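You operate a simulated robot arm through the tools that you are given. There is no shell and no other tool.

You are at the controls of a simulated robot arm. One attempt, no reset.

## Task
Mix vial Y3 on HIGH, read its colour and put it back.
Fine: turn the mixer off again; low grey rack; leave the other vials alone.

It is judged by the outcome, as a careful person would: the job done as asked, and still so three seconds after it is handed in. It fails if anything else is knocked over, pushed out of place, dropped, spilled or broken.

## Robot
A 6-joint arm with a fingered hand, fixed in place. Base frame: the origin is at the foot of the arm, x ahead of it, y to its left, z up; the work surface is at about z = 0.755. Readings come in m, rad, newtons and seconds.
With the tool pointing down near the work surface it reaches from about 0.26 to 0.68 m from the base axis. Its first joint turns from -2.897 to 2.897 rad. Payload 4 kg.
Tool frame: the origin (TCP) lies between the finger pads and is the grasp point; the fingertips stand 0.026 m ahead of it; z points along the fingers, y is the line along which they close. Largest opening 0.148 m; the body of the gripper starts 0.073 m behind the TCP. The gripper is a hand of 3 fingers: y runs from the thumb to the fingers, the wrist lies at [0, 0, -0.239] in the tool frame.
Orientation is told as [roll, pitch, yaw] about the base's x, y, z axes, in that order, counted from this pose: with the fingers straight down and closing along the base's y, the tool's x points along the base's -x, its y along +y and its z along -z.

## Interface
- The arm moves only by the tool nudge_tool. Its argument "deltas" is a list of rows, each a list of 2 entries, a list of its own where there are three numbers: the shift along the base's x, y, z in m, then the turn, a rotation vector about the base's x, y, z in rad. In form: [[[tx, ty, tz], [wx, wy, wz]], ...]. A call has 1 to 20 rows; each row is the pose to reach, as a shift and turn from the pose commanded when the call began. Rows are played at 5 a second. More than 0.05 m and 0.15 rad between two rows, and nothing of the call is played. A pose out of reach is approached as far as the arm can. The call stops where the force on the tool passes 40 N (or 10 N more than at its start, if that is more) or the arm is blocked; 0.2 s more then pass. In this call time passes only in rows, and 0.2 s behind the last. The reply holds the time, the measured pose of the TCP, the force on the tool along the base axes, the opening and the grip force, in the units named above and with some noise, with the torque about the TCP (base axes, N m) and any sound that the robot's microphone picked up.
- Cameras (640 x 400 px; columns grow to the right, rows downward): "scene" is fixed at [0.4068, -0.6651, 1.5238]; the picture's right is [1.00, -0.05, 0.00], its down [-0.03, -0.53, -0.85] and it looks along [0.04, 0.84, -0.53] (base axes); focal length 366 px, centre (320, 200). "wrist" rides on the gripper at [0.068, -0.039, -0.09] in the tool frame; the picture's right is [0.50, 0.87, 0.00], its down [-0.66, 0.38, -0.65] and it looks along [-0.57, 0.33, 0.76] (tool axes); focal length 222 px, centre (320, 200). There is no depth. A picture from a camera that has moved, and an enlarged one, comes with that camera's place and axes in the base frame and with its lens. The place of the scene camera against the robot may be out by one fixed shift of up to 0.025 m in any direction.
- capture(camera): a new picture of that camera. No time passes.
- move_column(by): slides the trunk up (or, below 0, down) by that many m; the arm rides with it, the base frame stays. It gives what a move gives, with no picture.
- set_fingers(finger1, finger2, thumb_bend): sets how far each is bent, from 0 (flat) to 1 (curled in); at 0.3 the hand is open as for a grip, at 0.7 the pads meet at the TCP. One left out holds its place. A second passes; each finger stops where it meets its share of the squeeze, and holds until it gets a number again. It is the only way to open and close the hand. It gives what a move gives, with no picture; readings hold the bend of each and the force on the fingers (four entries, about 0 where the hand has none), thumb and palm.
- enlarge(camera, box): a new picture of the part [left, top, right, bottom] of that camera's present view, enlarged. No time passes.
- finish_job(): hands the job in; it is judged then, once.

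Places have to be worked out from the pictures, the camera data and where the tool is seen. Open the gripper and draw the arm clear of the work before you hand the job in, unless the task says otherwise.

The tools are called after "Call:" as name(argument=value, ...) on one line, values as JSON. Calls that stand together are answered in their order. nudge_tool: Moves the arm, as the interface text tells. Its arguments: {"type":"object","properties":{"deltas":{"type":"array"}},"required":["deltas"]} The other tools are called the same way: move_column (by) slides the trunk up or down; set_fingers (finger1, finger2, thumb_bend) moves the fingers one by one; capture (camera) takes a picture; enlarge (camera, box) takes an enlarged picture of a part of a camera's view; finish_job () hands the job in.

At the start:

```text
t: 0.0
position: [0.207, 0.4547, 1.1411]
ee_rot: [-0.003, 0.0, -0.003]
ft_force: [0.3, 0.0, 0.3]
moment: [0.0, -0.07, 0.02]
width: 0.1479
finger_force: 0.1
shape: jaw
bend: [0.3, 0.3, 0.3]
finger forces: [0.0, 0.0, 0.1, 0.0, 0.1, 0.0]
trunk travel left (down, up): [-0.2, 0.117]
```

scene: 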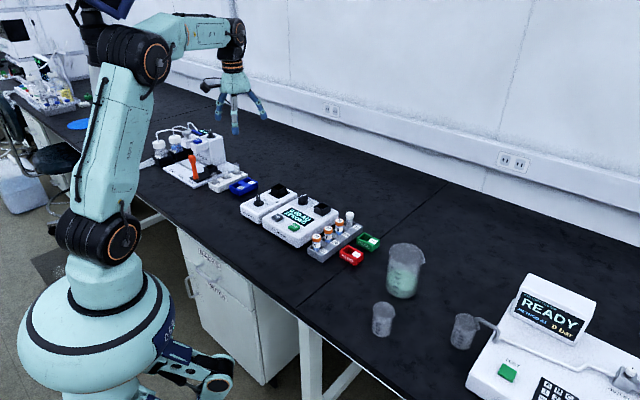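
wrist: 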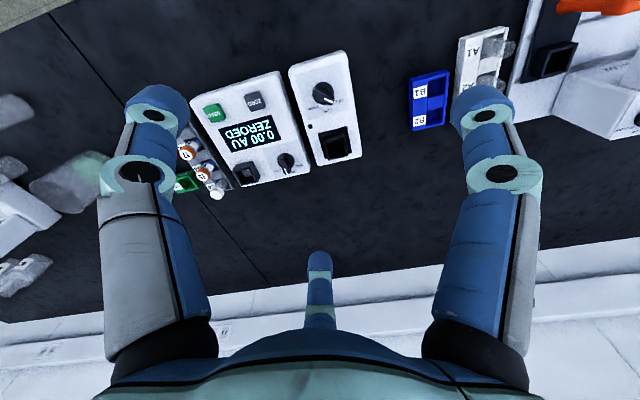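

I start by enlarging the views of the bench to identify the devices and vials.

Call:
enlarge(camera="scene", box=[220, 160, 400, 280])

Call:
enlarge(camera="wrist", box=[160, 40, 380, 210])

Call:
enlarge(camera="scene", box=[140, 110, 280, 210])

```text
3.33 times, centred on (310, 220) of scene
camera zoom: at [0.4068, -0.6651, 1.5238], right [1.0, -0.05, 0.0], down [-0.03, -0.53, -0.85], along [0.04, 0.84, -0.53], focal length 1221 px, centre (353, 133)
```

zoom: 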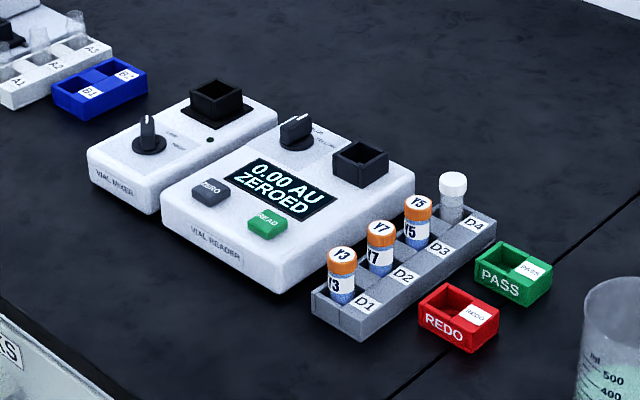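

```text
2.35 times, centred on (270, 125) of wrist
camera zoom: at [0.1397, 0.4142, 1.2326], right [-0.5, 0.87, 0.0], down [0.66, 0.38, 0.65], along [0.57, 0.33, -0.76], focal length 523 px, centre (438, 376)
```

zoom: 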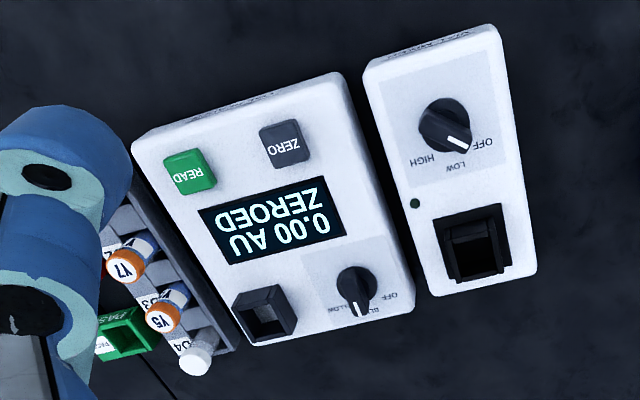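

```text
4.00 times, centred on (210, 160) of scene
camera zoom: at [0.4068, -0.6651, 1.5238], right [1.0, -0.05, 0.0], down [-0.03, -0.53, -0.85], along [0.04, 0.84, -0.53], focal length 1465 px, centre (760, 360)
```

zoom: 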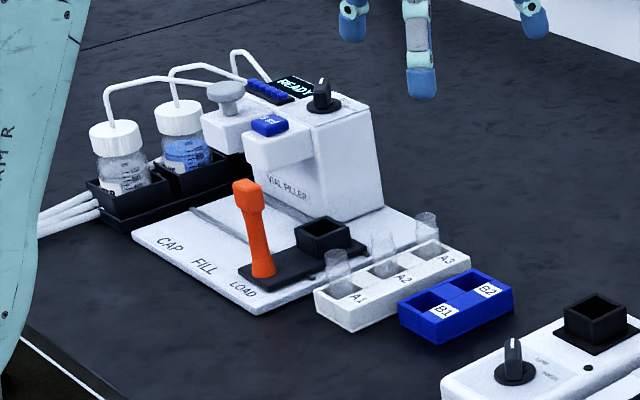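

The rack D (grey) with Y3 sits near x≈0.44, y≈0.23, the reader and mixer to its left. I look closer at the dials and vials before moving.

Call:
enlarge(camera="wrist", box=[230, 130, 320, 190])

Call:
enlarge(camera="wrist", box=[295, 60, 385, 120])

Call:
enlarge(camera="scene", box=[240, 180, 340, 245])

Call:
enlarge(camera="scene", box=[295, 205, 395, 270])

```text
6.67 times, centred on (275, 160) of wrist
camera zoom: at [0.1397, 0.4142, 1.2326], right [-0.5, 0.87, 0.0], down [0.66, 0.38, 0.65], along [0.57, 0.33, -0.76], focal length 1481 px, centre (620, 467)
```

zoom: 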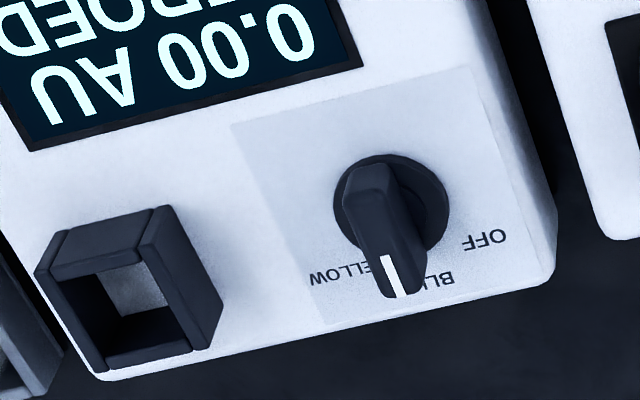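

```text
6.67 times, centred on (340, 90) of wrist
camera zoom: at [0.1397, 0.4142, 1.2326], right [-0.5, 0.87, 0.0], down [0.66, 0.38, 0.65], along [0.57, 0.33, -0.76], focal length 1481 px, centre (187, 933)
```

zoom: 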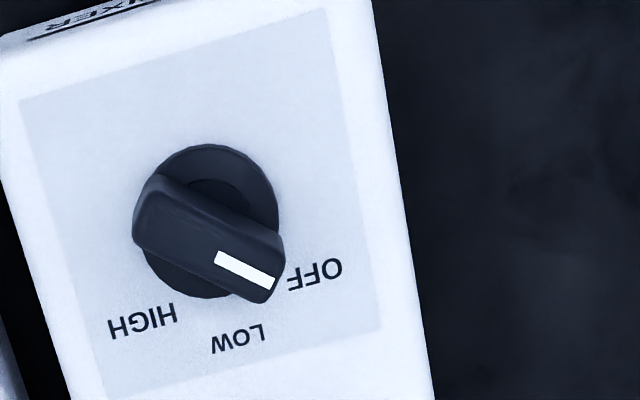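

```text
6.15 times, centred on (290, 212) of scene
camera zoom: at [0.4068, -0.6651, 1.5238], right [1.0, -0.05, 0.0], down [-0.03, -0.53, -0.85], along [0.04, 0.84, -0.53], focal length 2254 px, centre (505, 123)
```

zoom: 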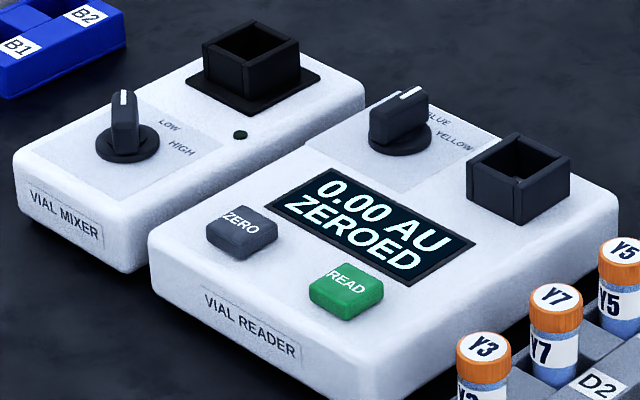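

```text
6.15 times, centred on (345, 238) of scene
camera zoom: at [0.4068, -0.6651, 1.5238], right [1.0, -0.05, 0.0], down [-0.03, -0.53, -0.85], along [0.04, 0.84, -0.53], focal length 2254 px, centre (166, -31)
```

zoom: 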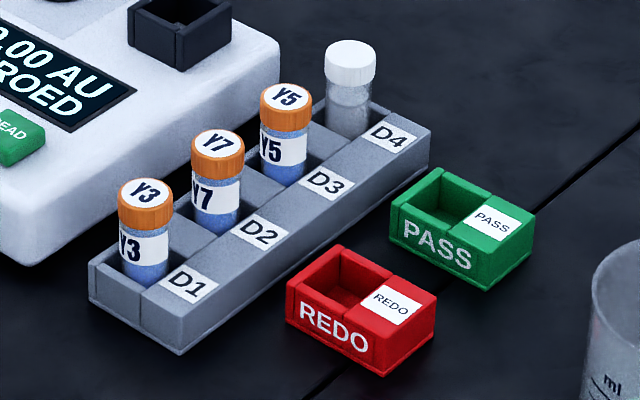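

Mixer knob points to OFF, the reader dial to BLUE, Y3 is the front vial in D1. I bring the hand up and over toward the rack for a better wrist view, staying high.

Call:
nudge_tool(deltas=[[[0.017, -0.041, -0.012], [0, 0, 0]], [[0.034, -0.082, -0.024], [0, 0, 0]], [[0.051, -0.123, -0.036], [0, 0, 0]], [[0.068, -0.164, -0.048], [0, 0, 0]], [[0.085, -0.205, -0.06], [0, 0, 0]], [[0.102, -0.245, -0.072], [0, 0, 0]], [[0.119, -0.285, -0.09], [0, 0, 0]]])

```text
t: 1.6
position: [0.3263, 0.1661, 1.0523]
ee_rot: [-0.001, 0.0, 0.001]
ft_force: [-0.9, -0.5, 0.2]
moment: [0.01, 0.01, 0.01]
width: 0.1482
finger_force: 0.1
shape: jaw
bend: [0.3, 0.3, 0.3]
finger forces: [0.0, 0.0, 0.1, 0.0, 0.1, 0.0]
trunk travel left (down, up): [-0.2, 0.117]
```

The hand is at (0.326, 0.166, 1.052). I look through the wrist camera at the rack and reader.

Call:
capture(camera="wrist")

Call:
capture(camera="scene")

```text
taken
camera wrist: at [0.2588, 0.1268, 1.1427], right [-0.5, 0.87, 0.0], down [0.65, 0.38, 0.65], along [0.57, 0.33, -0.76], focal length 222 px, centre (320, 200)
```

wrist: 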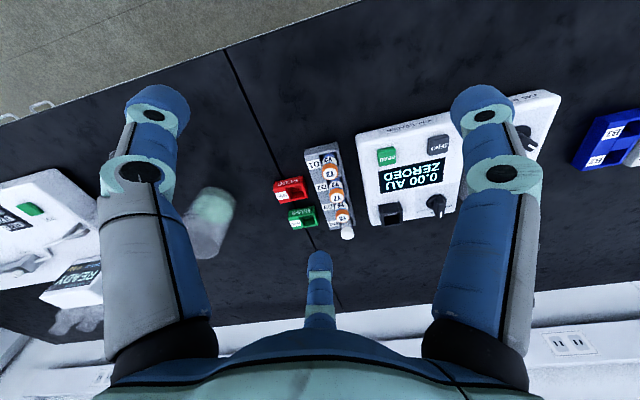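

```text
taken
```

scene: 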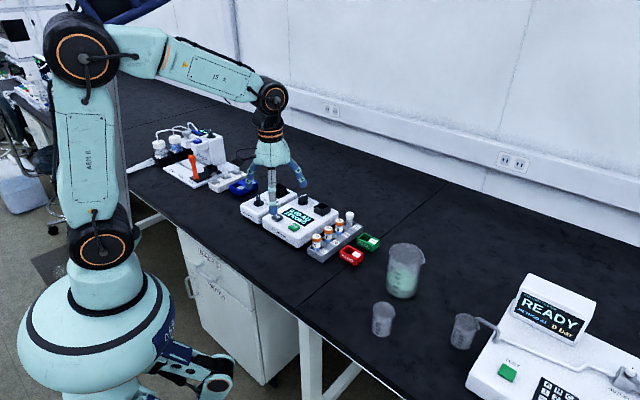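

I zoom in the wrist view on the rack and reader to measure pixel positions.

Call:
enlarge(camera="wrist", box=[260, 130, 380, 250])

Call:
enlarge(camera="wrist", box=[350, 110, 470, 230])

```text
3.33 times, centred on (320, 190) of wrist
camera zoom: at [0.2588, 0.1268, 1.1427], right [-0.5, 0.87, 0.0], down [0.65, 0.38, 0.65], along [0.57, 0.33, -0.76], focal length 740 px, centre (320, 233)
```

zoom: 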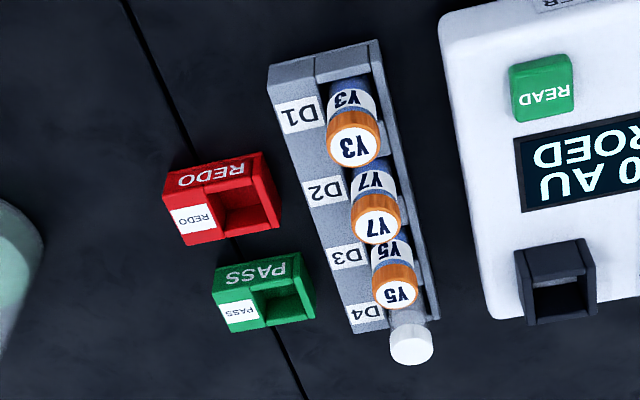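

```text
3.33 times, centred on (410, 170) of wrist
camera zoom: at [0.2588, 0.1268, 1.1427], right [-0.5, 0.87, 0.0], down [0.65, 0.38, 0.65], along [0.57, 0.33, -0.76], focal length 740 px, centre (20, 300)
```

zoom: 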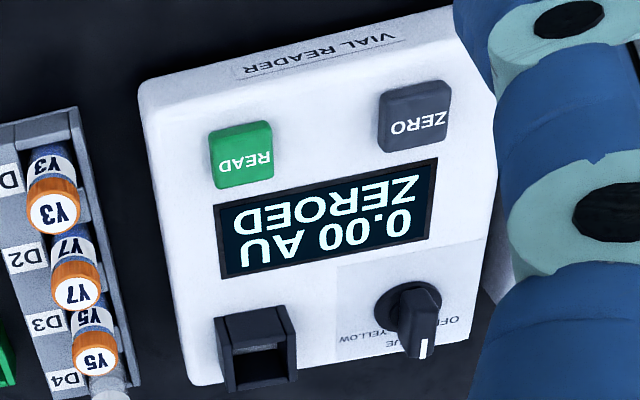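

Triangulating the two wrist views, the Y5 cap top is near (0.515, 0.331, 0.826) and Y3's near (0.436, 0.249, 0.826); the rack runs at about 45°. I move over Y3, staying about 0.12 m above it, and turn the hand -45° so that Y7 falls between two fingers.

Call:
nudge_tool(deltas=[[[0.018, 0.014, -0.016], [0, 0, -0.131]], [[0.037, 0.028, -0.033], [0, 0, -0.262]], [[0.055, 0.042, -0.05], [0, 0, -0.393]], [[0.073, 0.056, -0.066], [0, 0, -0.524]], [[0.092, 0.07, -0.083], [0, 0, -0.655]], [[0.11, 0.083, -0.1], [0, 0, -0.785]], [[0.11, 0.083, -0.1], [0, 0, -0.785]]])

Call:
capture(camera="wrist")

Call:
capture(camera="scene")

```text
t: 3.2
position: [0.4359, 0.2515, 0.9513]
ee_rot: [0.0, 0.0, -0.786]
ft_force: [-0.8, -0.4, -0.7]
moment: [-0.06, -0.01, -0.01]
width: 0.1481
finger_force: 0.0
shape: jaw
bend: [0.3, 0.3, 0.3]
finger forces: [0.0, 0.0, 0.1, 0.0, 0.0, 0.0]
trunk travel left (down, up): [-0.2, 0.117]
```

```text
taken
camera wrist: at [0.3612, 0.2715, 1.042], right [0.26, 0.97, 0.0], down [0.73, -0.2, 0.65], along [0.63, -0.17, -0.76], focal length 222 px, centre (320, 200)
```

wrist: 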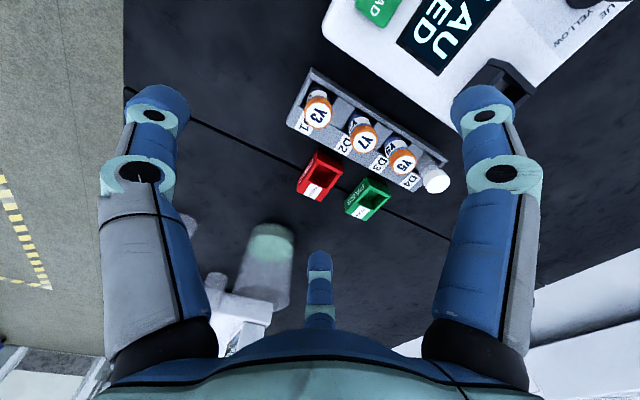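

```text
taken
```

scene: 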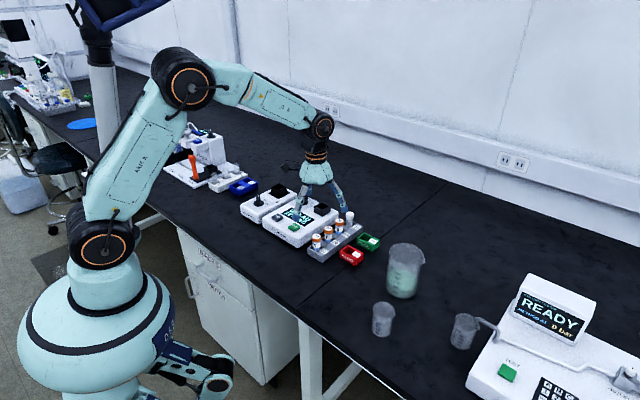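

Y3 shows almost exactly where predicted in the wrist view. I zoom in to refine its position and the height of the rack.

Call:
enlarge(camera="wrist", box=[280, 60, 460, 210])

Call:
enlarge(camera="scene", box=[290, 180, 380, 270])

```text
2.67 times, centred on (370, 135) of wrist
camera zoom: at [0.3612, 0.2715, 1.042], right [0.26, 0.97, 0.0], down [0.73, -0.2, 0.65], along [0.63, -0.17, -0.76], focal length 592 px, centre (187, 373)
```

zoom: 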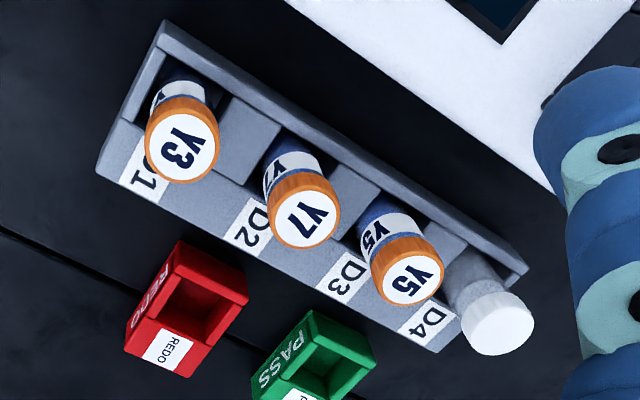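

```text
4.44 times, centred on (335, 225) of scene
camera zoom: at [0.4068, -0.6651, 1.5238], right [1.0, -0.05, 0.0], down [-0.03, -0.53, -0.85], along [0.04, 0.84, -0.53], focal length 1628 px, centre (253, 89)
```

zoom: 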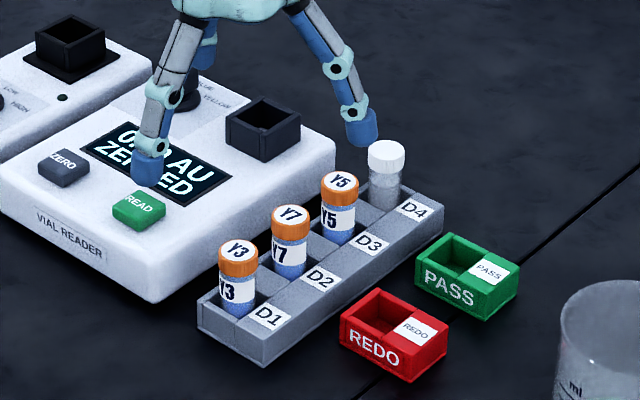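

Refined: Y3 cap top at about (0.440, 0.251, 0.820), rack top at about 0.775, reader edge about 5 cm off. I half-close the fingers here in free air to learn how width relates to bend.

Call:
set_fingers(finger1=0.5, finger2=0.5, thumb_bend=0.5)

Call:
capture(camera="wrist")

Call:
enlarge(camera="scene", box=[260, 140, 380, 270])

```text
t: 4.2
position: [0.4369, 0.2505, 0.9513]
ee_rot: [-0.002, 0.0, -0.786]
ft_force: [1.0, -0.5, 0.3]
moment: [-0.01, 0.0, 0.02]
width: 0.0626
finger_force: 0.0
shape: fingers
bend: [0.5, 0.5, 0.5]
finger forces: [0.0, 0.0, 0.0, 0.0, 0.0, 0.1]
trunk travel left (down, up): [-0.2, 0.117]
```

```text
taken
camera wrist: at [0.3611, 0.2713, 1.042], right [0.26, 0.97, 0.0], down [0.73, -0.2, 0.65], along [0.63, -0.17, -0.76], focal length 222 px, centre (320, 200)
```

wrist: 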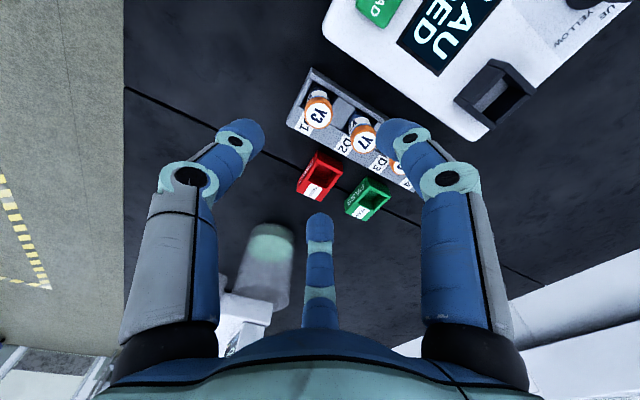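

```text
3.08 times, centred on (320, 205) of scene
camera zoom: at [0.4068, -0.6651, 1.5238], right [1.0, -0.05, 0.0], down [-0.03, -0.53, -0.85], along [0.04, 0.84, -0.53], focal length 1127 px, centre (320, 185)
```

zoom: 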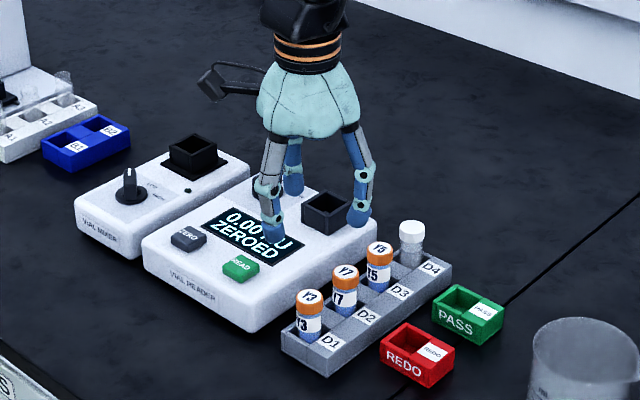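

At bend 0.5 the opening is 63 mm with tips about 35 mm from the axis. Before grasping I survey the two sockets: I move level to above the reader socket.

Call:
nudge_tool(deltas=[[[0.006, 0.039, 0], [0, 0, 0]], [[0.012, 0.078, 0], [0, 0, 0]], [[0.018, 0.117, 0], [0, 0, 0]], [[0.024, 0.155, 0], [0, 0, 0]], [[0.024, 0.155, 0], [0, 0, 0]]])

Call:
capture(camera="wrist")

Call:
enlarge(camera="wrist", box=[240, 20, 420, 150])

```text
t: 5.4
position: [0.4593, 0.4068, 0.9531]
ee_rot: [-0.003, 0.0, -0.784]
ft_force: [0.2, 0.0, 0.0]
moment: [-0.04, -0.03, -0.01]
width: 0.0625
finger_force: 0.0
shape: fingers
bend: [0.5, 0.5, 0.5]
finger forces: [0.0, 0.0, 0.0, 0.0, 0.0, 0.0]
trunk travel left (down, up): [-0.2, 0.117]
```

```text
taken
camera wrist: at [0.3845, 0.4258, 1.0432], right [0.26, 0.97, 0.0], down [0.73, -0.2, 0.65], along [0.63, -0.17, -0.76], focal length 222 px, centre (320, 200)
```

wrist: 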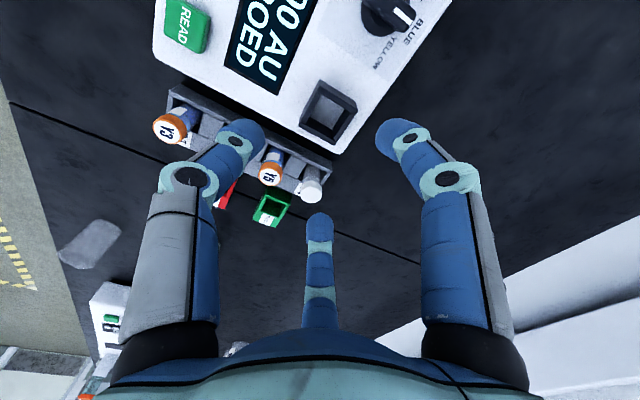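

```text
3.08 times, centred on (330, 85) of wrist
camera zoom: at [0.3845, 0.4258, 1.0432], right [0.26, 0.97, 0.0], down [0.73, -0.2, 0.65], along [0.63, -0.17, -0.76], focal length 684 px, centre (289, 554)
```

zoom: 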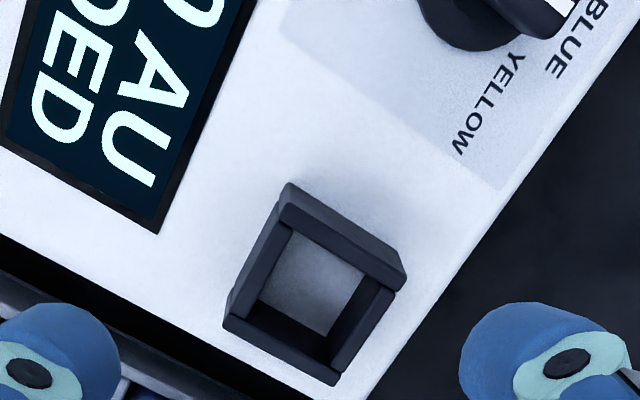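

The reader dial reads BLUE, and the socket is a square black tube. I enlarge it strongly to pin down its rim corners.

Call:
enlarge(camera="wrist", box=[300, 70, 380, 150])

Call:
enlarge(camera="scene", box=[290, 180, 350, 230])

```text
5.00 times, centred on (340, 110) of wrist
camera zoom: at [0.3845, 0.4258, 1.0432], right [0.26, 0.97, 0.0], down [0.73, -0.2, 0.65], along [0.63, -0.17, -0.76], focal length 1111 px, centre (220, 650)
```

zoom: 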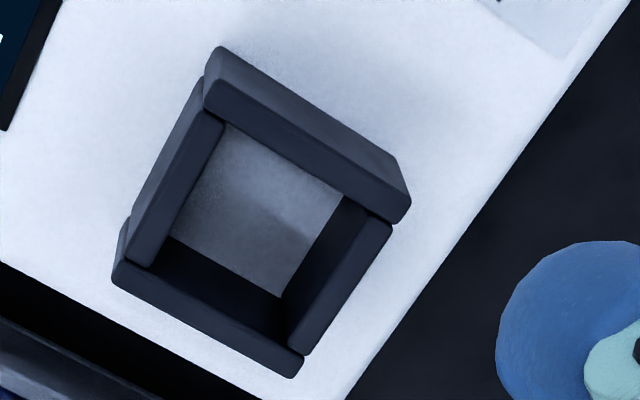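

```text
8.00 times, centred on (320, 205) of scene
camera zoom: at [0.4068, -0.6651, 1.5238], right [1.0, -0.05, 0.0], down [-0.03, -0.53, -0.85], along [0.04, 0.84, -0.53], focal length 2930 px, centre (320, 160)
```

zoom: 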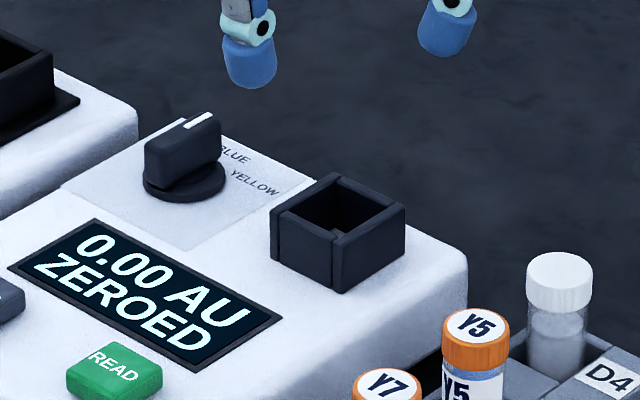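

Reader socket: inner square about 32 mm at 45°, centre ≈ (0.467, 0.412), rim ≈ 0.825, floor ≈ 0.80. Next I survey the mixer socket the same way.

Call:
nudge_tool(deltas=[[[-0.031, 0.026, 0], [0, 0, 0]], [[-0.062, 0.051, 0], [0, 0, 0]], [[-0.092, 0.077, 0], [0, 0, 0]], [[-0.123, 0.102, 0], [0, 0, 0]], [[-0.154, 0.128, 0], [0, 0, 0]], [[-0.154, 0.128, 0], [0, 0, 0]]])

Call:
capture(camera="wrist")

Call:
enlarge(camera="wrist", box=[300, 70, 380, 150])

Call:
enlarge(camera="scene", box=[235, 170, 315, 235])

```text
t: 6.8
position: [0.3063, 0.5353, 0.9511]
ee_rot: [-0.002, 0.0, -0.785]
ft_force: [-0.1, -0.2, -0.2]
moment: [-0.02, 0.01, -0.02]
width: 0.0625
finger_force: 0.1
shape: fingers
bend: [0.5, 0.5, 0.5]
finger forces: [0.0, 0.0, 0.1, 0.0, 0.0, 0.0]
trunk travel left (down, up): [-0.2, 0.117]
```

```text
taken
camera wrist: at [0.2309, 0.5548, 1.0427], right [0.26, 0.97, 0.0], down [0.73, -0.2, 0.65], along [0.63, -0.17, -0.76], focal length 222 px, centre (320, 200)
```

wrist: 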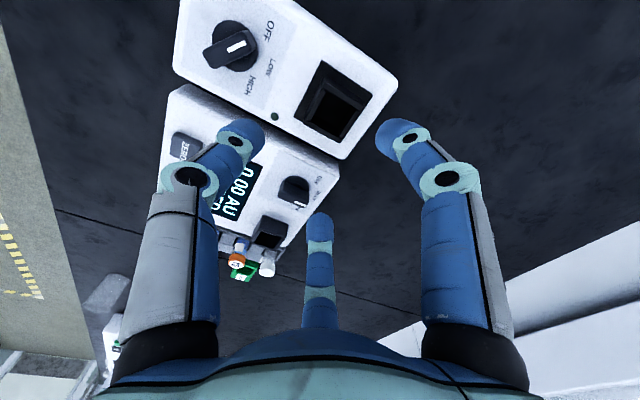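

```text
5.00 times, centred on (340, 110) of wrist
camera zoom: at [0.2309, 0.5548, 1.0427], right [0.26, 0.97, 0.0], down [0.73, -0.2, 0.65], along [0.63, -0.17, -0.76], focal length 1111 px, centre (220, 650)
```

zoom: 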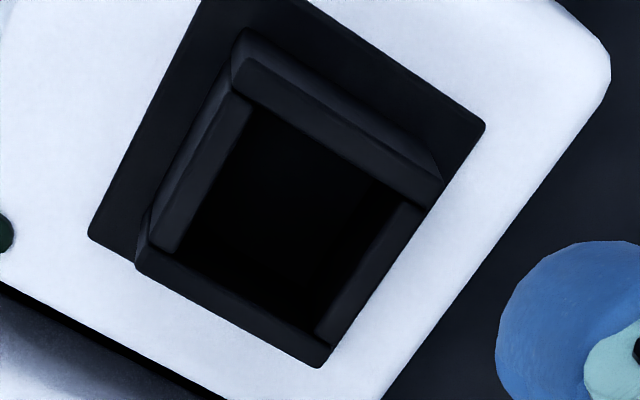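

```text
6.15 times, centred on (275, 202) of scene
camera zoom: at [0.4068, -0.6651, 1.5238], right [1.0, -0.05, 0.0], down [-0.03, -0.53, -0.85], along [0.04, 0.84, -0.53], focal length 2254 px, centre (597, 185)
```

zoom: 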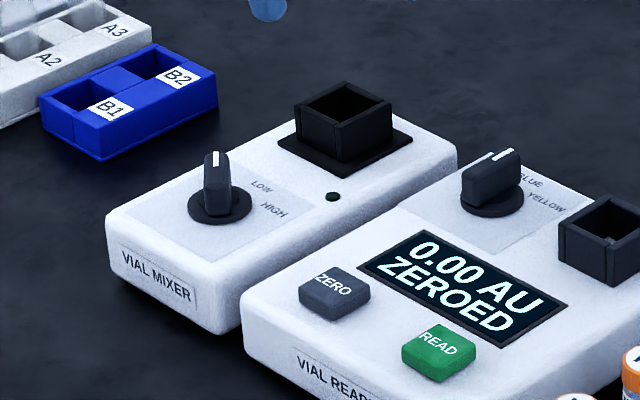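

Mixer socket: centre ≈ (0.3105, 0.5466), rim ≈ 0.827. Now I return level to above Y3 at (0.440, 0.2515).

Call:
nudge_tool(deltas=[[[0.019, -0.041, 0], [0, 0, 0]], [[0.038, -0.081, 0], [0, 0, 0]], [[0.057, -0.122, 0], [0, 0, 0]], [[0.076, -0.162, 0], [0, 0, 0]], [[0.095, -0.203, 0], [0, 0, 0]], [[0.115, -0.244, 0], [0, 0, 0]], [[0.134, -0.284, 0], [0, 0, 0]], [[0.134, -0.284, 0], [0, 0, 0]]])

Call:
enlarge(camera="wrist", box=[270, 70, 370, 170])

Call:
enlarge(camera="scene", box=[290, 170, 370, 270])

```text
t: 8.6
position: [0.4406, 0.2503, 0.9511]
ee_rot: [0.0, 0.001, -0.785]
ft_force: [0.1, 0.3, 0.6]
moment: [0.01, -0.04, 0.02]
width: 0.0625
finger_force: 0.1
shape: fingers
bend: [0.5, 0.5, 0.5]
finger forces: [0.0, 0.0, 0.0, 0.0, 0.1, 0.0]
trunk travel left (down, up): [-0.2, 0.117]
```

```text
4.00 times, centred on (320, 120) of wrist
camera zoom: at [0.3647, 0.2692, 1.0426], right [0.26, 0.97, 0.0], down [0.73, -0.2, 0.65], along [0.63, -0.17, -0.76], focal length 888 px, centre (320, 520)
```

zoom: 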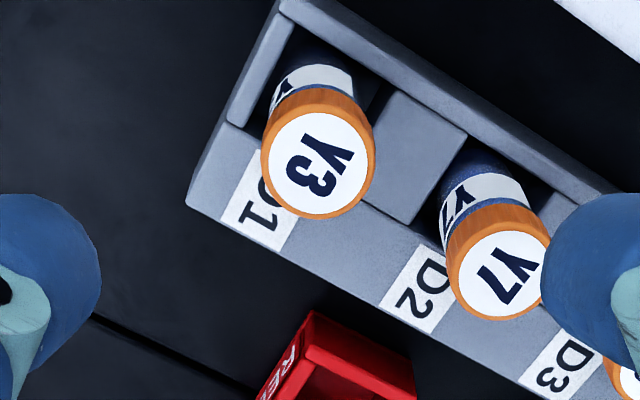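

```text
4.00 times, centred on (330, 220) of scene
camera zoom: at [0.4068, -0.6651, 1.5238], right [1.0, -0.05, 0.0], down [-0.03, -0.53, -0.85], along [0.04, 0.84, -0.53], focal length 1465 px, centre (280, 120)
```

zoom: 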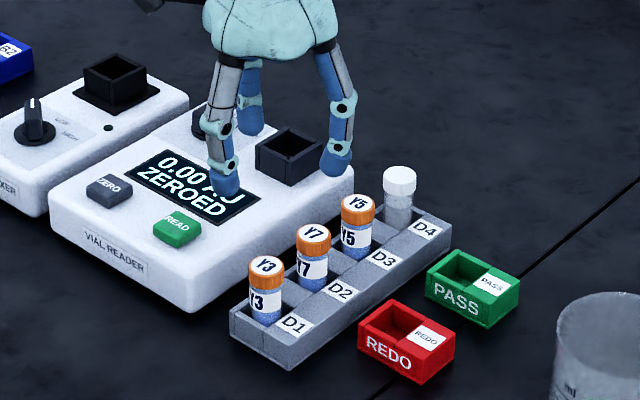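

Y3's cap lies within a millimetre of the tool axis. I descend straight down in two stages, ending with the TCP at about z = 0.818 (tips at ~0.792, above the rack top).

Call:
nudge_tool(deltas=[[[0, 0, -0.03], [0, 0, 0]], [[0, 0, -0.06], [0, 0, 0]], [[0, 0, -0.085], [0, 0, 0]], [[0, 0, -0.1], [0, 0, 0]], [[0, 0, -0.115], [0, 0, 0]], [[0, 0, -0.125], [0, 0, 0]], [[0, 0, -0.133], [0, 0, 0]], [[0, 0, -0.133], [0, 0, 0]]])

Call:
capture(camera="wrist")

Call:
enlarge(camera="scene", box=[280, 190, 370, 270])

```text
t: 10.4
position: [0.441, 0.2505, 0.8178]
ee_rot: [-0.003, 0.0, -0.785]
ft_force: [0.0, -0.8, -0.7]
moment: [0.0, 0.01, -0.03]
width: 0.0626
finger_force: 0.1
shape: fingers
bend: [0.5, 0.5, 0.5]
finger forces: [0.0, 0.0, 0.0, 0.0, 0.0, 0.0]
trunk travel left (down, up): [-0.2, 0.117]
```

```text
taken
camera wrist: at [0.3651, 0.2705, 0.9096], right [0.26, 0.97, 0.0], down [0.73, -0.2, 0.65], along [0.63, -0.17, -0.76], focal length 222 px, centre (320, 200)
```

wrist: 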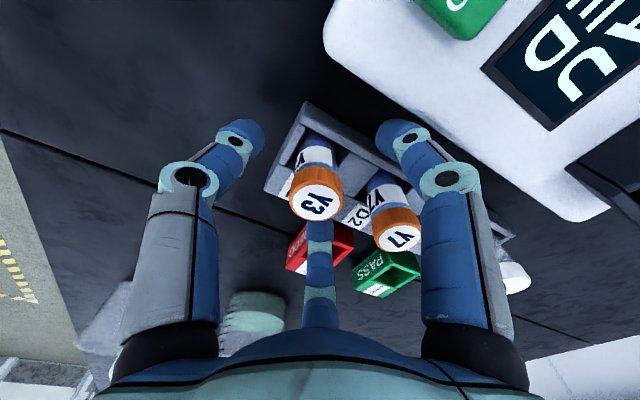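

```text
5.00 times, centred on (325, 230) of scene
camera zoom: at [0.4068, -0.6651, 1.5238], right [1.0, -0.05, 0.0], down [-0.03, -0.53, -0.85], along [0.04, 0.84, -0.53], focal length 1831 px, centre (295, 50)
```

zoom: 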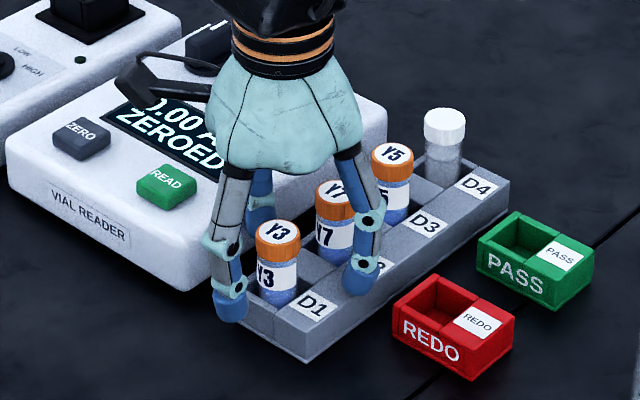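

The cap top coincides with the TCP in the wrist view, and all three fingers stand clear of Y7, the rack and the reader. I close the fingers on Y3's cap.

Call:
set_fingers(finger1=0.7, finger2=0.7, thumb_bend=0.7)

Call:
capture(camera="wrist")

Call:
enlarge(camera="scene", box=[280, 190, 370, 270])

```text
t: 11.4
position: [0.4402, 0.2507, 0.8192]
ee_rot: [-0.001, 0.0, -0.786]
ft_force: [-1.5, -1.2, 0.1]
moment: [-0.03, 0.05, -0.01]
width: 0.018
finger_force: 9.3
shape: fingers
bend: [0.63, 0.64, 0.66]
finger forces: [5.8, 4.9, 0.0, 0.0, 7.7, 0.0]
trunk travel left (down, up): [-0.2, 0.117]
```

```text
taken
camera wrist: at [0.365, 0.2705, 0.9098], right [0.26, 0.97, 0.0], down [0.73, -0.2, 0.65], along [0.63, -0.17, -0.76], focal length 222 px, centre (320, 200)
```

wrist: 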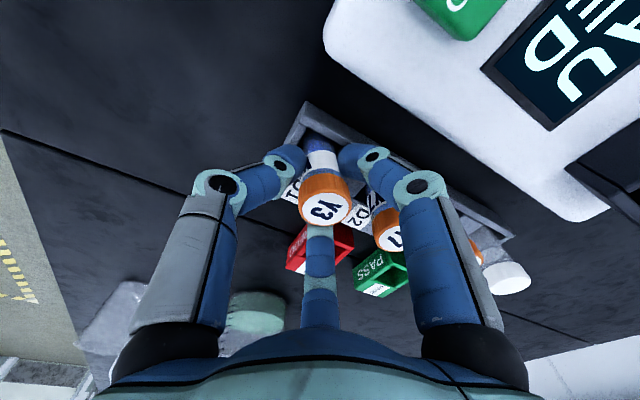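

```text
5.00 times, centred on (325, 230) of scene
camera zoom: at [0.4068, -0.6651, 1.5238], right [1.0, -0.05, 0.0], down [-0.03, -0.53, -0.85], along [0.04, 0.84, -0.53], focal length 1831 px, centre (295, 50)
```

zoom: 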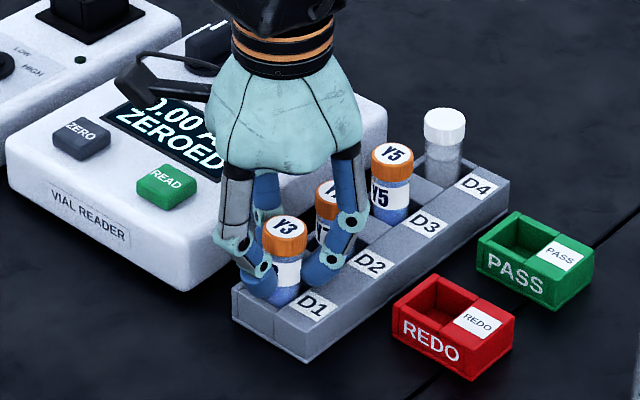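

The tips hold the vial just under the cap with about 5–8 N per finger; the cap moved a few millimetres. I check closely for tilt before lifting.

Call:
enlarge(camera="wrist", box=[260, 110, 400, 250])

Call:
enlarge(camera="scene", box=[305, 215, 355, 260])

```text
2.86 times, centred on (330, 180) of wrist
camera zoom: at [0.365, 0.2705, 0.9098], right [0.26, 0.97, 0.0], down [0.73, -0.2, 0.65], along [0.63, -0.17, -0.76], focal length 635 px, centre (291, 257)
```

zoom: 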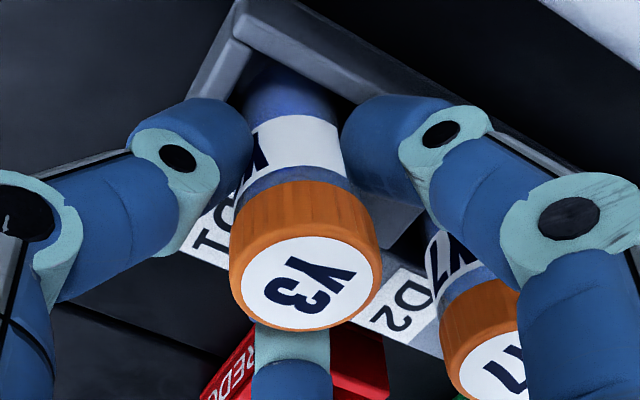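

```text
8.89 times, centred on (330, 238) of scene
camera zoom: at [0.4068, -0.6651, 1.5238], right [1.0, -0.05, 0.0], down [-0.03, -0.53, -0.85], along [0.04, 0.84, -0.53], focal length 3255 px, centre (231, -133)
```

zoom: 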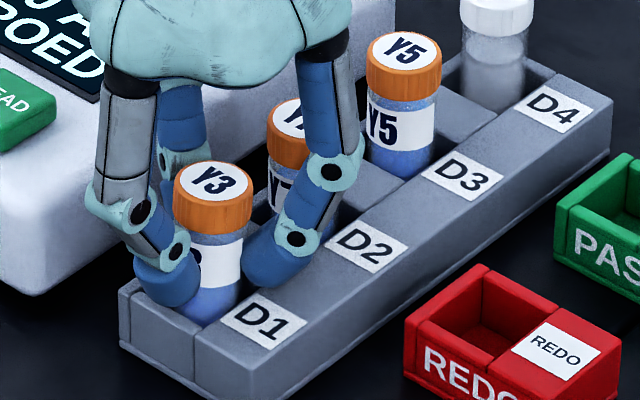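

The vial stands nearly upright, held at its label. I lift gently in small steps and check.

Call:
nudge_tool(deltas=[[[0, 0, 0.005], [0, 0, 0]], [[0, 0, 0.012], [0, 0, 0]], [[0, 0, 0.02], [0, 0, 0]], [[0, 0, 0.03], [0, 0, 0]], [[0, 0, 0.04], [0, 0, 0]]])

Call:
capture(camera="wrist")

Call:
enlarge(camera="scene", box=[290, 190, 370, 260])

```text
t: 12.6
position: [0.4419, 0.2515, 0.8587]
ee_rot: [-0.002, 0.0, -0.784]
ft_force: [0.4, 0.2, -0.3]
moment: [0.03, -0.01, 0.0]
width: 0.0178
finger_force: 9.1
shape: fingers
bend: [0.63, 0.64, 0.66]
finger forces: [6.2, 5.4, 0.0, 0.0, 6.8, 0.0]
trunk travel left (down, up): [-0.2, 0.117]
```

```text
taken
camera wrist: at [0.3647, 0.2703, 0.9497], right [0.26, 0.97, 0.0], down [0.73, -0.2, 0.65], along [0.63, -0.17, -0.76], focal length 222 px, centre (320, 200)
```

wrist: 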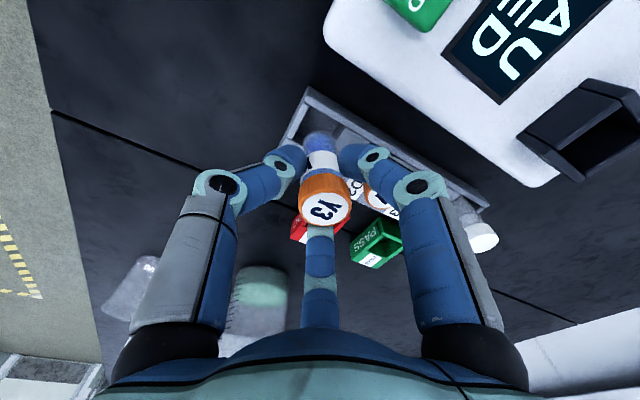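

```text
5.71 times, centred on (330, 225) of scene
camera zoom: at [0.4068, -0.6651, 1.5238], right [1.0, -0.05, 0.0], down [-0.03, -0.53, -0.85], along [0.04, 0.84, -0.53], focal length 2092 px, centre (263, 57)
```

zoom: 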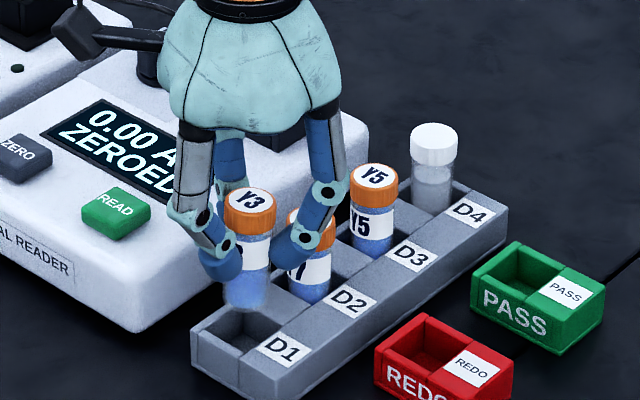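

Y3 is out of its pocket and the neighbours are undisturbed. I lift higher and measure the vial's position and tilt in the hand.

Call:
nudge_tool(deltas=[[[0, 0, 0.025], [0, 0, 0]], [[0, 0, 0.05], [0, 0, 0]], [[0, 0, 0.075], [0, 0, 0]], [[0, 0, 0.1], [0, 0, 0]], [[0, 0, 0.1], [0, 0, 0]]])

Call:
enlarge(camera="wrist", box=[260, 110, 400, 250])

Call:
enlarge(camera="scene", box=[300, 150, 360, 220])

```text
t: 13.8
position: [0.4394, 0.2512, 0.9593]
ee_rot: [0.0, 0.0, -0.786]
ft_force: [0.4, -0.2, -0.4]
moment: [0.0, -0.01, 0.02]
width: 0.0184
finger_force: 9.4
shape: fingers
bend: [0.63, 0.64, 0.66]
finger forces: [6.2, 5.4, 0.1, 0.1, 7.0, 0.0]
trunk travel left (down, up): [-0.2, 0.117]
```

```text
2.86 times, centred on (330, 180) of wrist
camera zoom: at [0.3642, 0.2703, 1.0495], right [0.26, 0.97, 0.0], down [0.73, -0.19, 0.65], along [0.63, -0.17, -0.76], focal length 635 px, centre (291, 257)
```

zoom: 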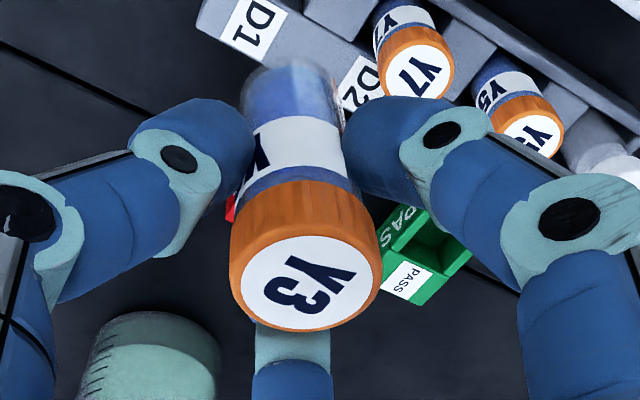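

```text
5.71 times, centred on (330, 185) of scene
camera zoom: at [0.4068, -0.6651, 1.5238], right [1.0, -0.05, 0.0], down [-0.03, -0.53, -0.85], along [0.04, 0.84, -0.53], focal length 2092 px, centre (263, 286)
```

zoom: 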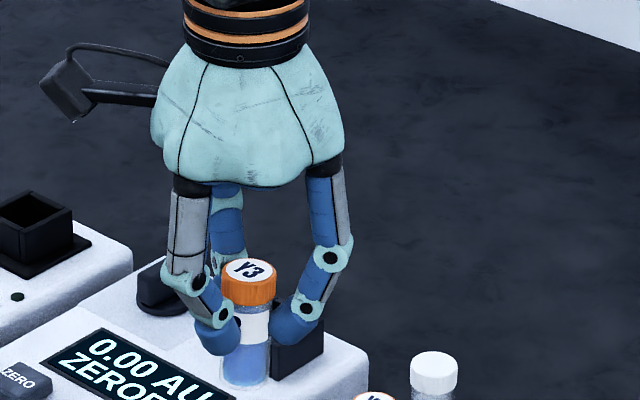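

Vial in hand: cap top ≈ 4 mm above the TCP, leaning about 3°, bottom roughly under the TCP and about 60 mm below it. I carry it level to above the mixer socket.

Call:
nudge_tool(deltas=[[[-0.008, 0.018, 0], [0, 0, 0]], [[-0.024, 0.055, 0], [0, 0, 0]], [[-0.041, 0.093, 0], [0, 0, 0]], [[-0.057, 0.13, 0], [0, 0, 0]], [[-0.074, 0.168, 0], [0, 0, 0]], [[-0.09, 0.205, 0], [0, 0, 0]], [[-0.107, 0.243, 0], [0, 0, 0]], [[-0.122, 0.278, 0], [0, 0, 0]], [[-0.1305, 0.2965, 0], [0, 0, 0]], [[-0.1305, 0.2965, 0], [0, 0, 0]]])

Call:
capture(camera="wrist")

Call:
enlarge(camera="wrist", box=[260, 70, 400, 210])

Call:
enlarge(camera="scene", box=[240, 140, 320, 220])

```text
t: 16.0
position: [0.3099, 0.549, 0.9587]
ee_rot: [-0.001, 0.0, -0.788]
ft_force: [-0.3, 0.1, 0.9]
moment: [-0.03, 0.02, 0.02]
width: 0.018
finger_force: 9.4
shape: fingers
bend: [0.63, 0.64, 0.66]
finger forces: [6.2, 5.4, 0.0, 0.2, 6.8, 0.1]
trunk travel left (down, up): [-0.2, 0.117]
```

```text
taken
camera wrist: at [0.2343, 0.568, 1.0498], right [0.26, 0.97, 0.0], down [0.73, -0.2, 0.65], along [0.63, -0.17, -0.76], focal length 222 px, centre (320, 200)
```

wrist: 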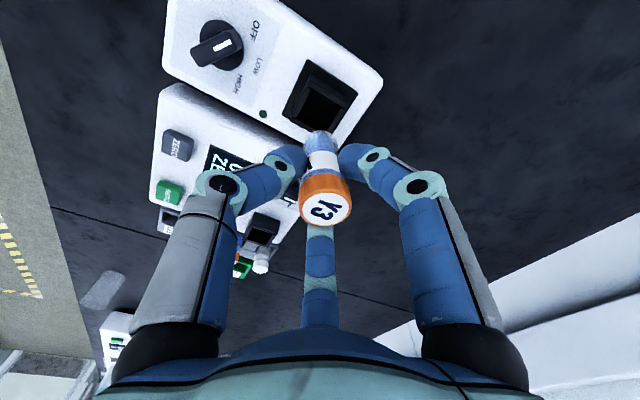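

```text
2.86 times, centred on (330, 140) of wrist
camera zoom: at [0.2343, 0.568, 1.0498], right [0.26, 0.97, 0.0], down [0.73, -0.2, 0.65], along [0.63, -0.17, -0.76], focal length 635 px, centre (291, 371)
```

zoom: 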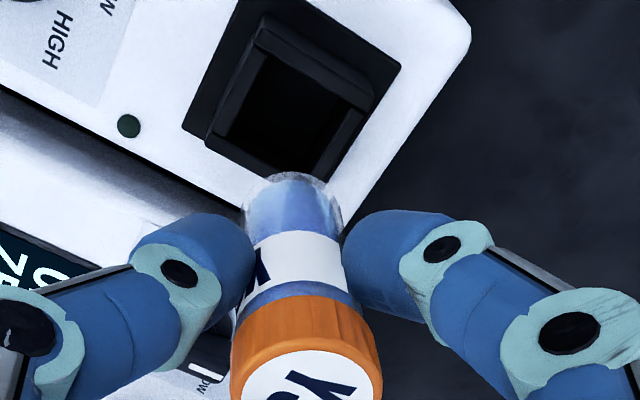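

```text
5.00 times, centred on (280, 180) of scene
camera zoom: at [0.4068, -0.6651, 1.5238], right [1.0, -0.05, 0.0], down [-0.03, -0.53, -0.85], along [0.04, 0.84, -0.53], focal length 1831 px, centre (520, 300)
```

zoom: 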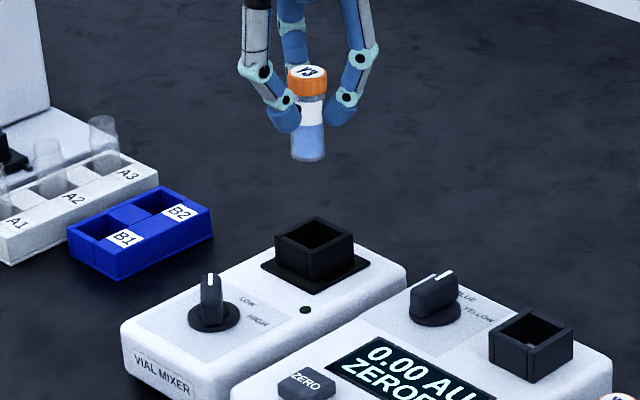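

The vial hangs near the socket axis. I enlarge the socket and vial bottom to compare their alignment directly.

Call:
enlarge(camera="wrist", box=[280, 60, 370, 150])

Call:
enlarge(camera="scene", box=[280, 150, 325, 205])

```text
4.44 times, centred on (325, 105) of wrist
camera zoom: at [0.2343, 0.568, 1.0498], right [0.26, 0.97, 0.0], down [0.73, -0.2, 0.65], along [0.63, -0.17, -0.76], focal length 987 px, centre (298, 622)
```

zoom: 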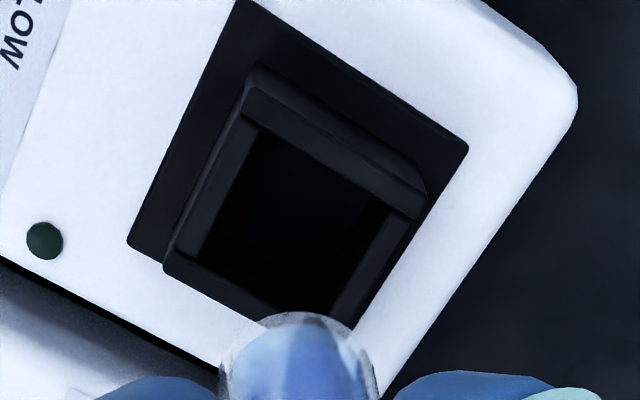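

```text
7.27 times, centred on (302, 178) of scene
camera zoom: at [0.4068, -0.6651, 1.5238], right [1.0, -0.05, 0.0], down [-0.03, -0.53, -0.85], along [0.04, 0.84, -0.53], focal length 2663 px, centre (447, 364)
```

zoom: 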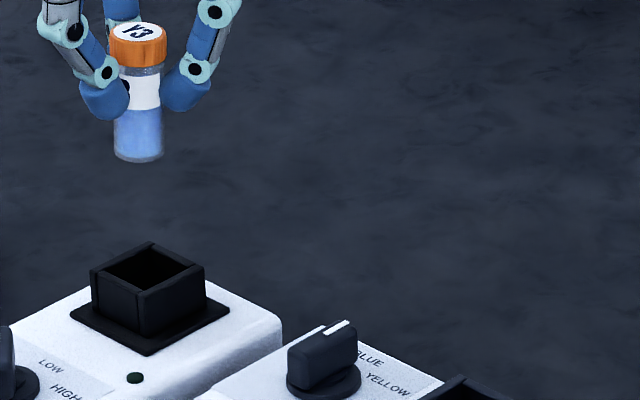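

The alignment looks within about 2–3 mm; parallax limits me from here. I lower to about 1 cm above the rim and check again.

Call:
nudge_tool(deltas=[[[0, 0, -0.02], [0, 0, 0]], [[0, 0, -0.035], [0, 0, 0]], [[0, 0, -0.047], [0, 0, 0]], [[0, 0, -0.053], [0, 0, 0]], [[0, 0, -0.053], [0, 0, 0]]])

Call:
enlarge(camera="wrist", box=[270, 80, 370, 180])

Call:
enlarge(camera="scene", box=[260, 160, 310, 210])

```text
t: 17.2
position: [0.3102, 0.5481, 0.9049]
ee_rot: [-0.002, 0.0, -0.785]
ft_force: [-0.6, -1.1, -0.6]
moment: [-0.01, 0.03, 0.0]
width: 0.018
finger_force: 9.7
shape: fingers
bend: [0.63, 0.64, 0.66]
finger forces: [6.3, 5.3, 0.0, 0.0, 6.7, 0.0]
trunk travel left (down, up): [-0.2, 0.117]
```

```text
4.00 times, centred on (320, 130) of wrist
camera zoom: at [0.2343, 0.5674, 0.9964], right [0.26, 0.97, 0.0], down [0.73, -0.2, 0.65], along [0.63, -0.17, -0.76], focal length 888 px, centre (320, 480)
```

zoom: 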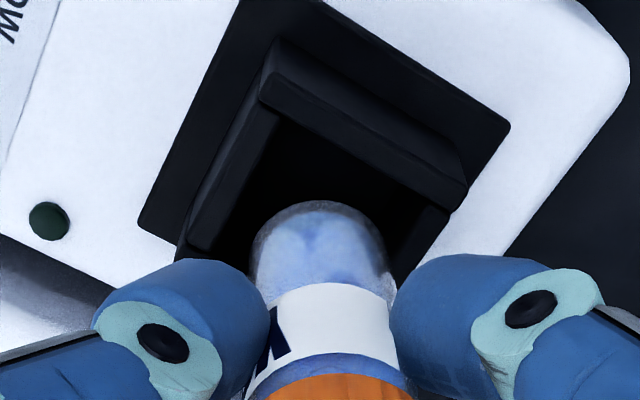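

```text
8.00 times, centred on (285, 185) of scene
camera zoom: at [0.4068, -0.6651, 1.5238], right [1.0, -0.05, 0.0], down [-0.03, -0.53, -0.85], along [0.04, 0.84, -0.53], focal length 2930 px, centre (600, 320)
```

zoom: 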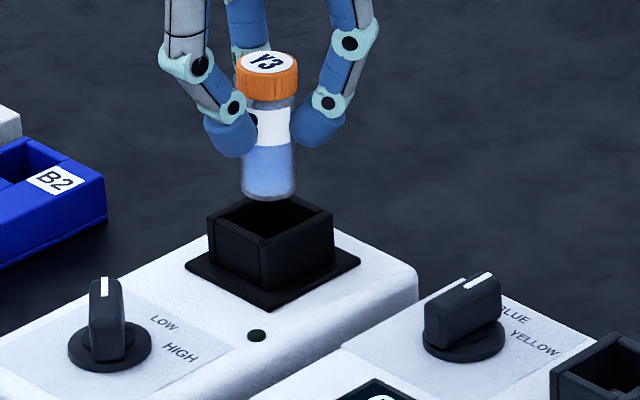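

Both views agree the vial is within about 2 mm of the socket centre, against ~3.5 mm clearance. I lower slowly by 15 mm while watching the force.

Call:
nudge_tool(deltas=[[[0, 0, -0.004], [0, 0, 0]], [[0, 0, -0.008], [0, 0, 0]], [[0, 0, -0.012], [0, 0, 0]], [[0, 0, -0.016], [0, 0, 0]], [[0, 0, -0.02], [0, 0, 0]]])

Call:
enlarge(camera="wrist", box=[270, 90, 370, 190])

Call:
enlarge(camera="scene", box=[260, 160, 310, 210])

```text
t: 18.4
position: [0.3097, 0.5481, 0.8862]
ee_rot: [-0.003, 0.001, -0.784]
ft_force: [-0.3, 0.5, -0.1]
moment: [-0.01, -0.01, 0.0]
width: 0.0179
finger_force: 9.6
shape: fingers
bend: [0.63, 0.64, 0.66]
finger forces: [6.3, 5.3, 0.0, 0.0, 6.7, 0.0]
trunk travel left (down, up): [-0.2, 0.117]
```

```text
4.00 times, centred on (320, 140) of wrist
camera zoom: at [0.2346, 0.5671, 0.9769], right [0.26, 0.97, 0.0], down [0.73, -0.2, 0.65], along [0.63, -0.17, -0.76], focal length 888 px, centre (320, 440)
```

zoom: 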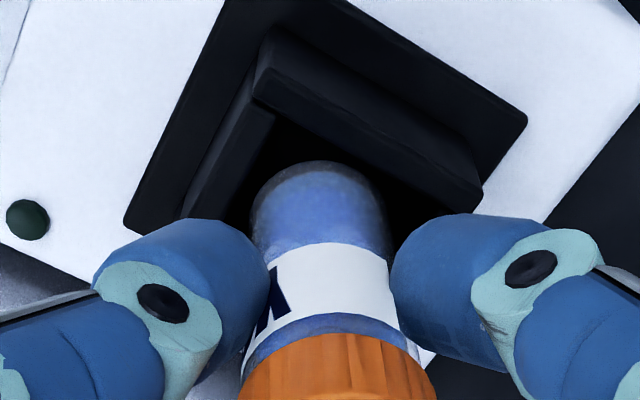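

```text
8.00 times, centred on (285, 185) of scene
camera zoom: at [0.4068, -0.6651, 1.5238], right [1.0, -0.05, 0.0], down [-0.03, -0.53, -0.85], along [0.04, 0.84, -0.53], focal length 2930 px, centre (600, 320)
```

zoom: 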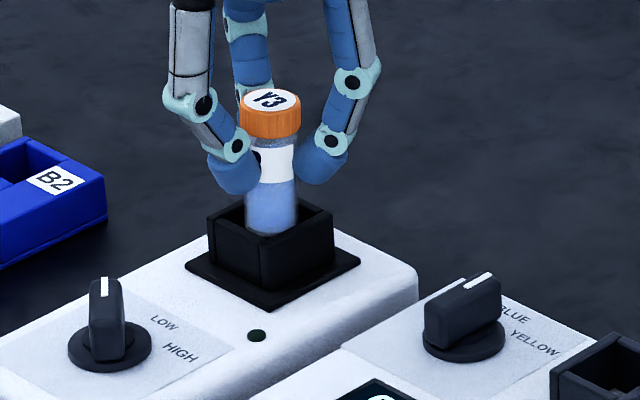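

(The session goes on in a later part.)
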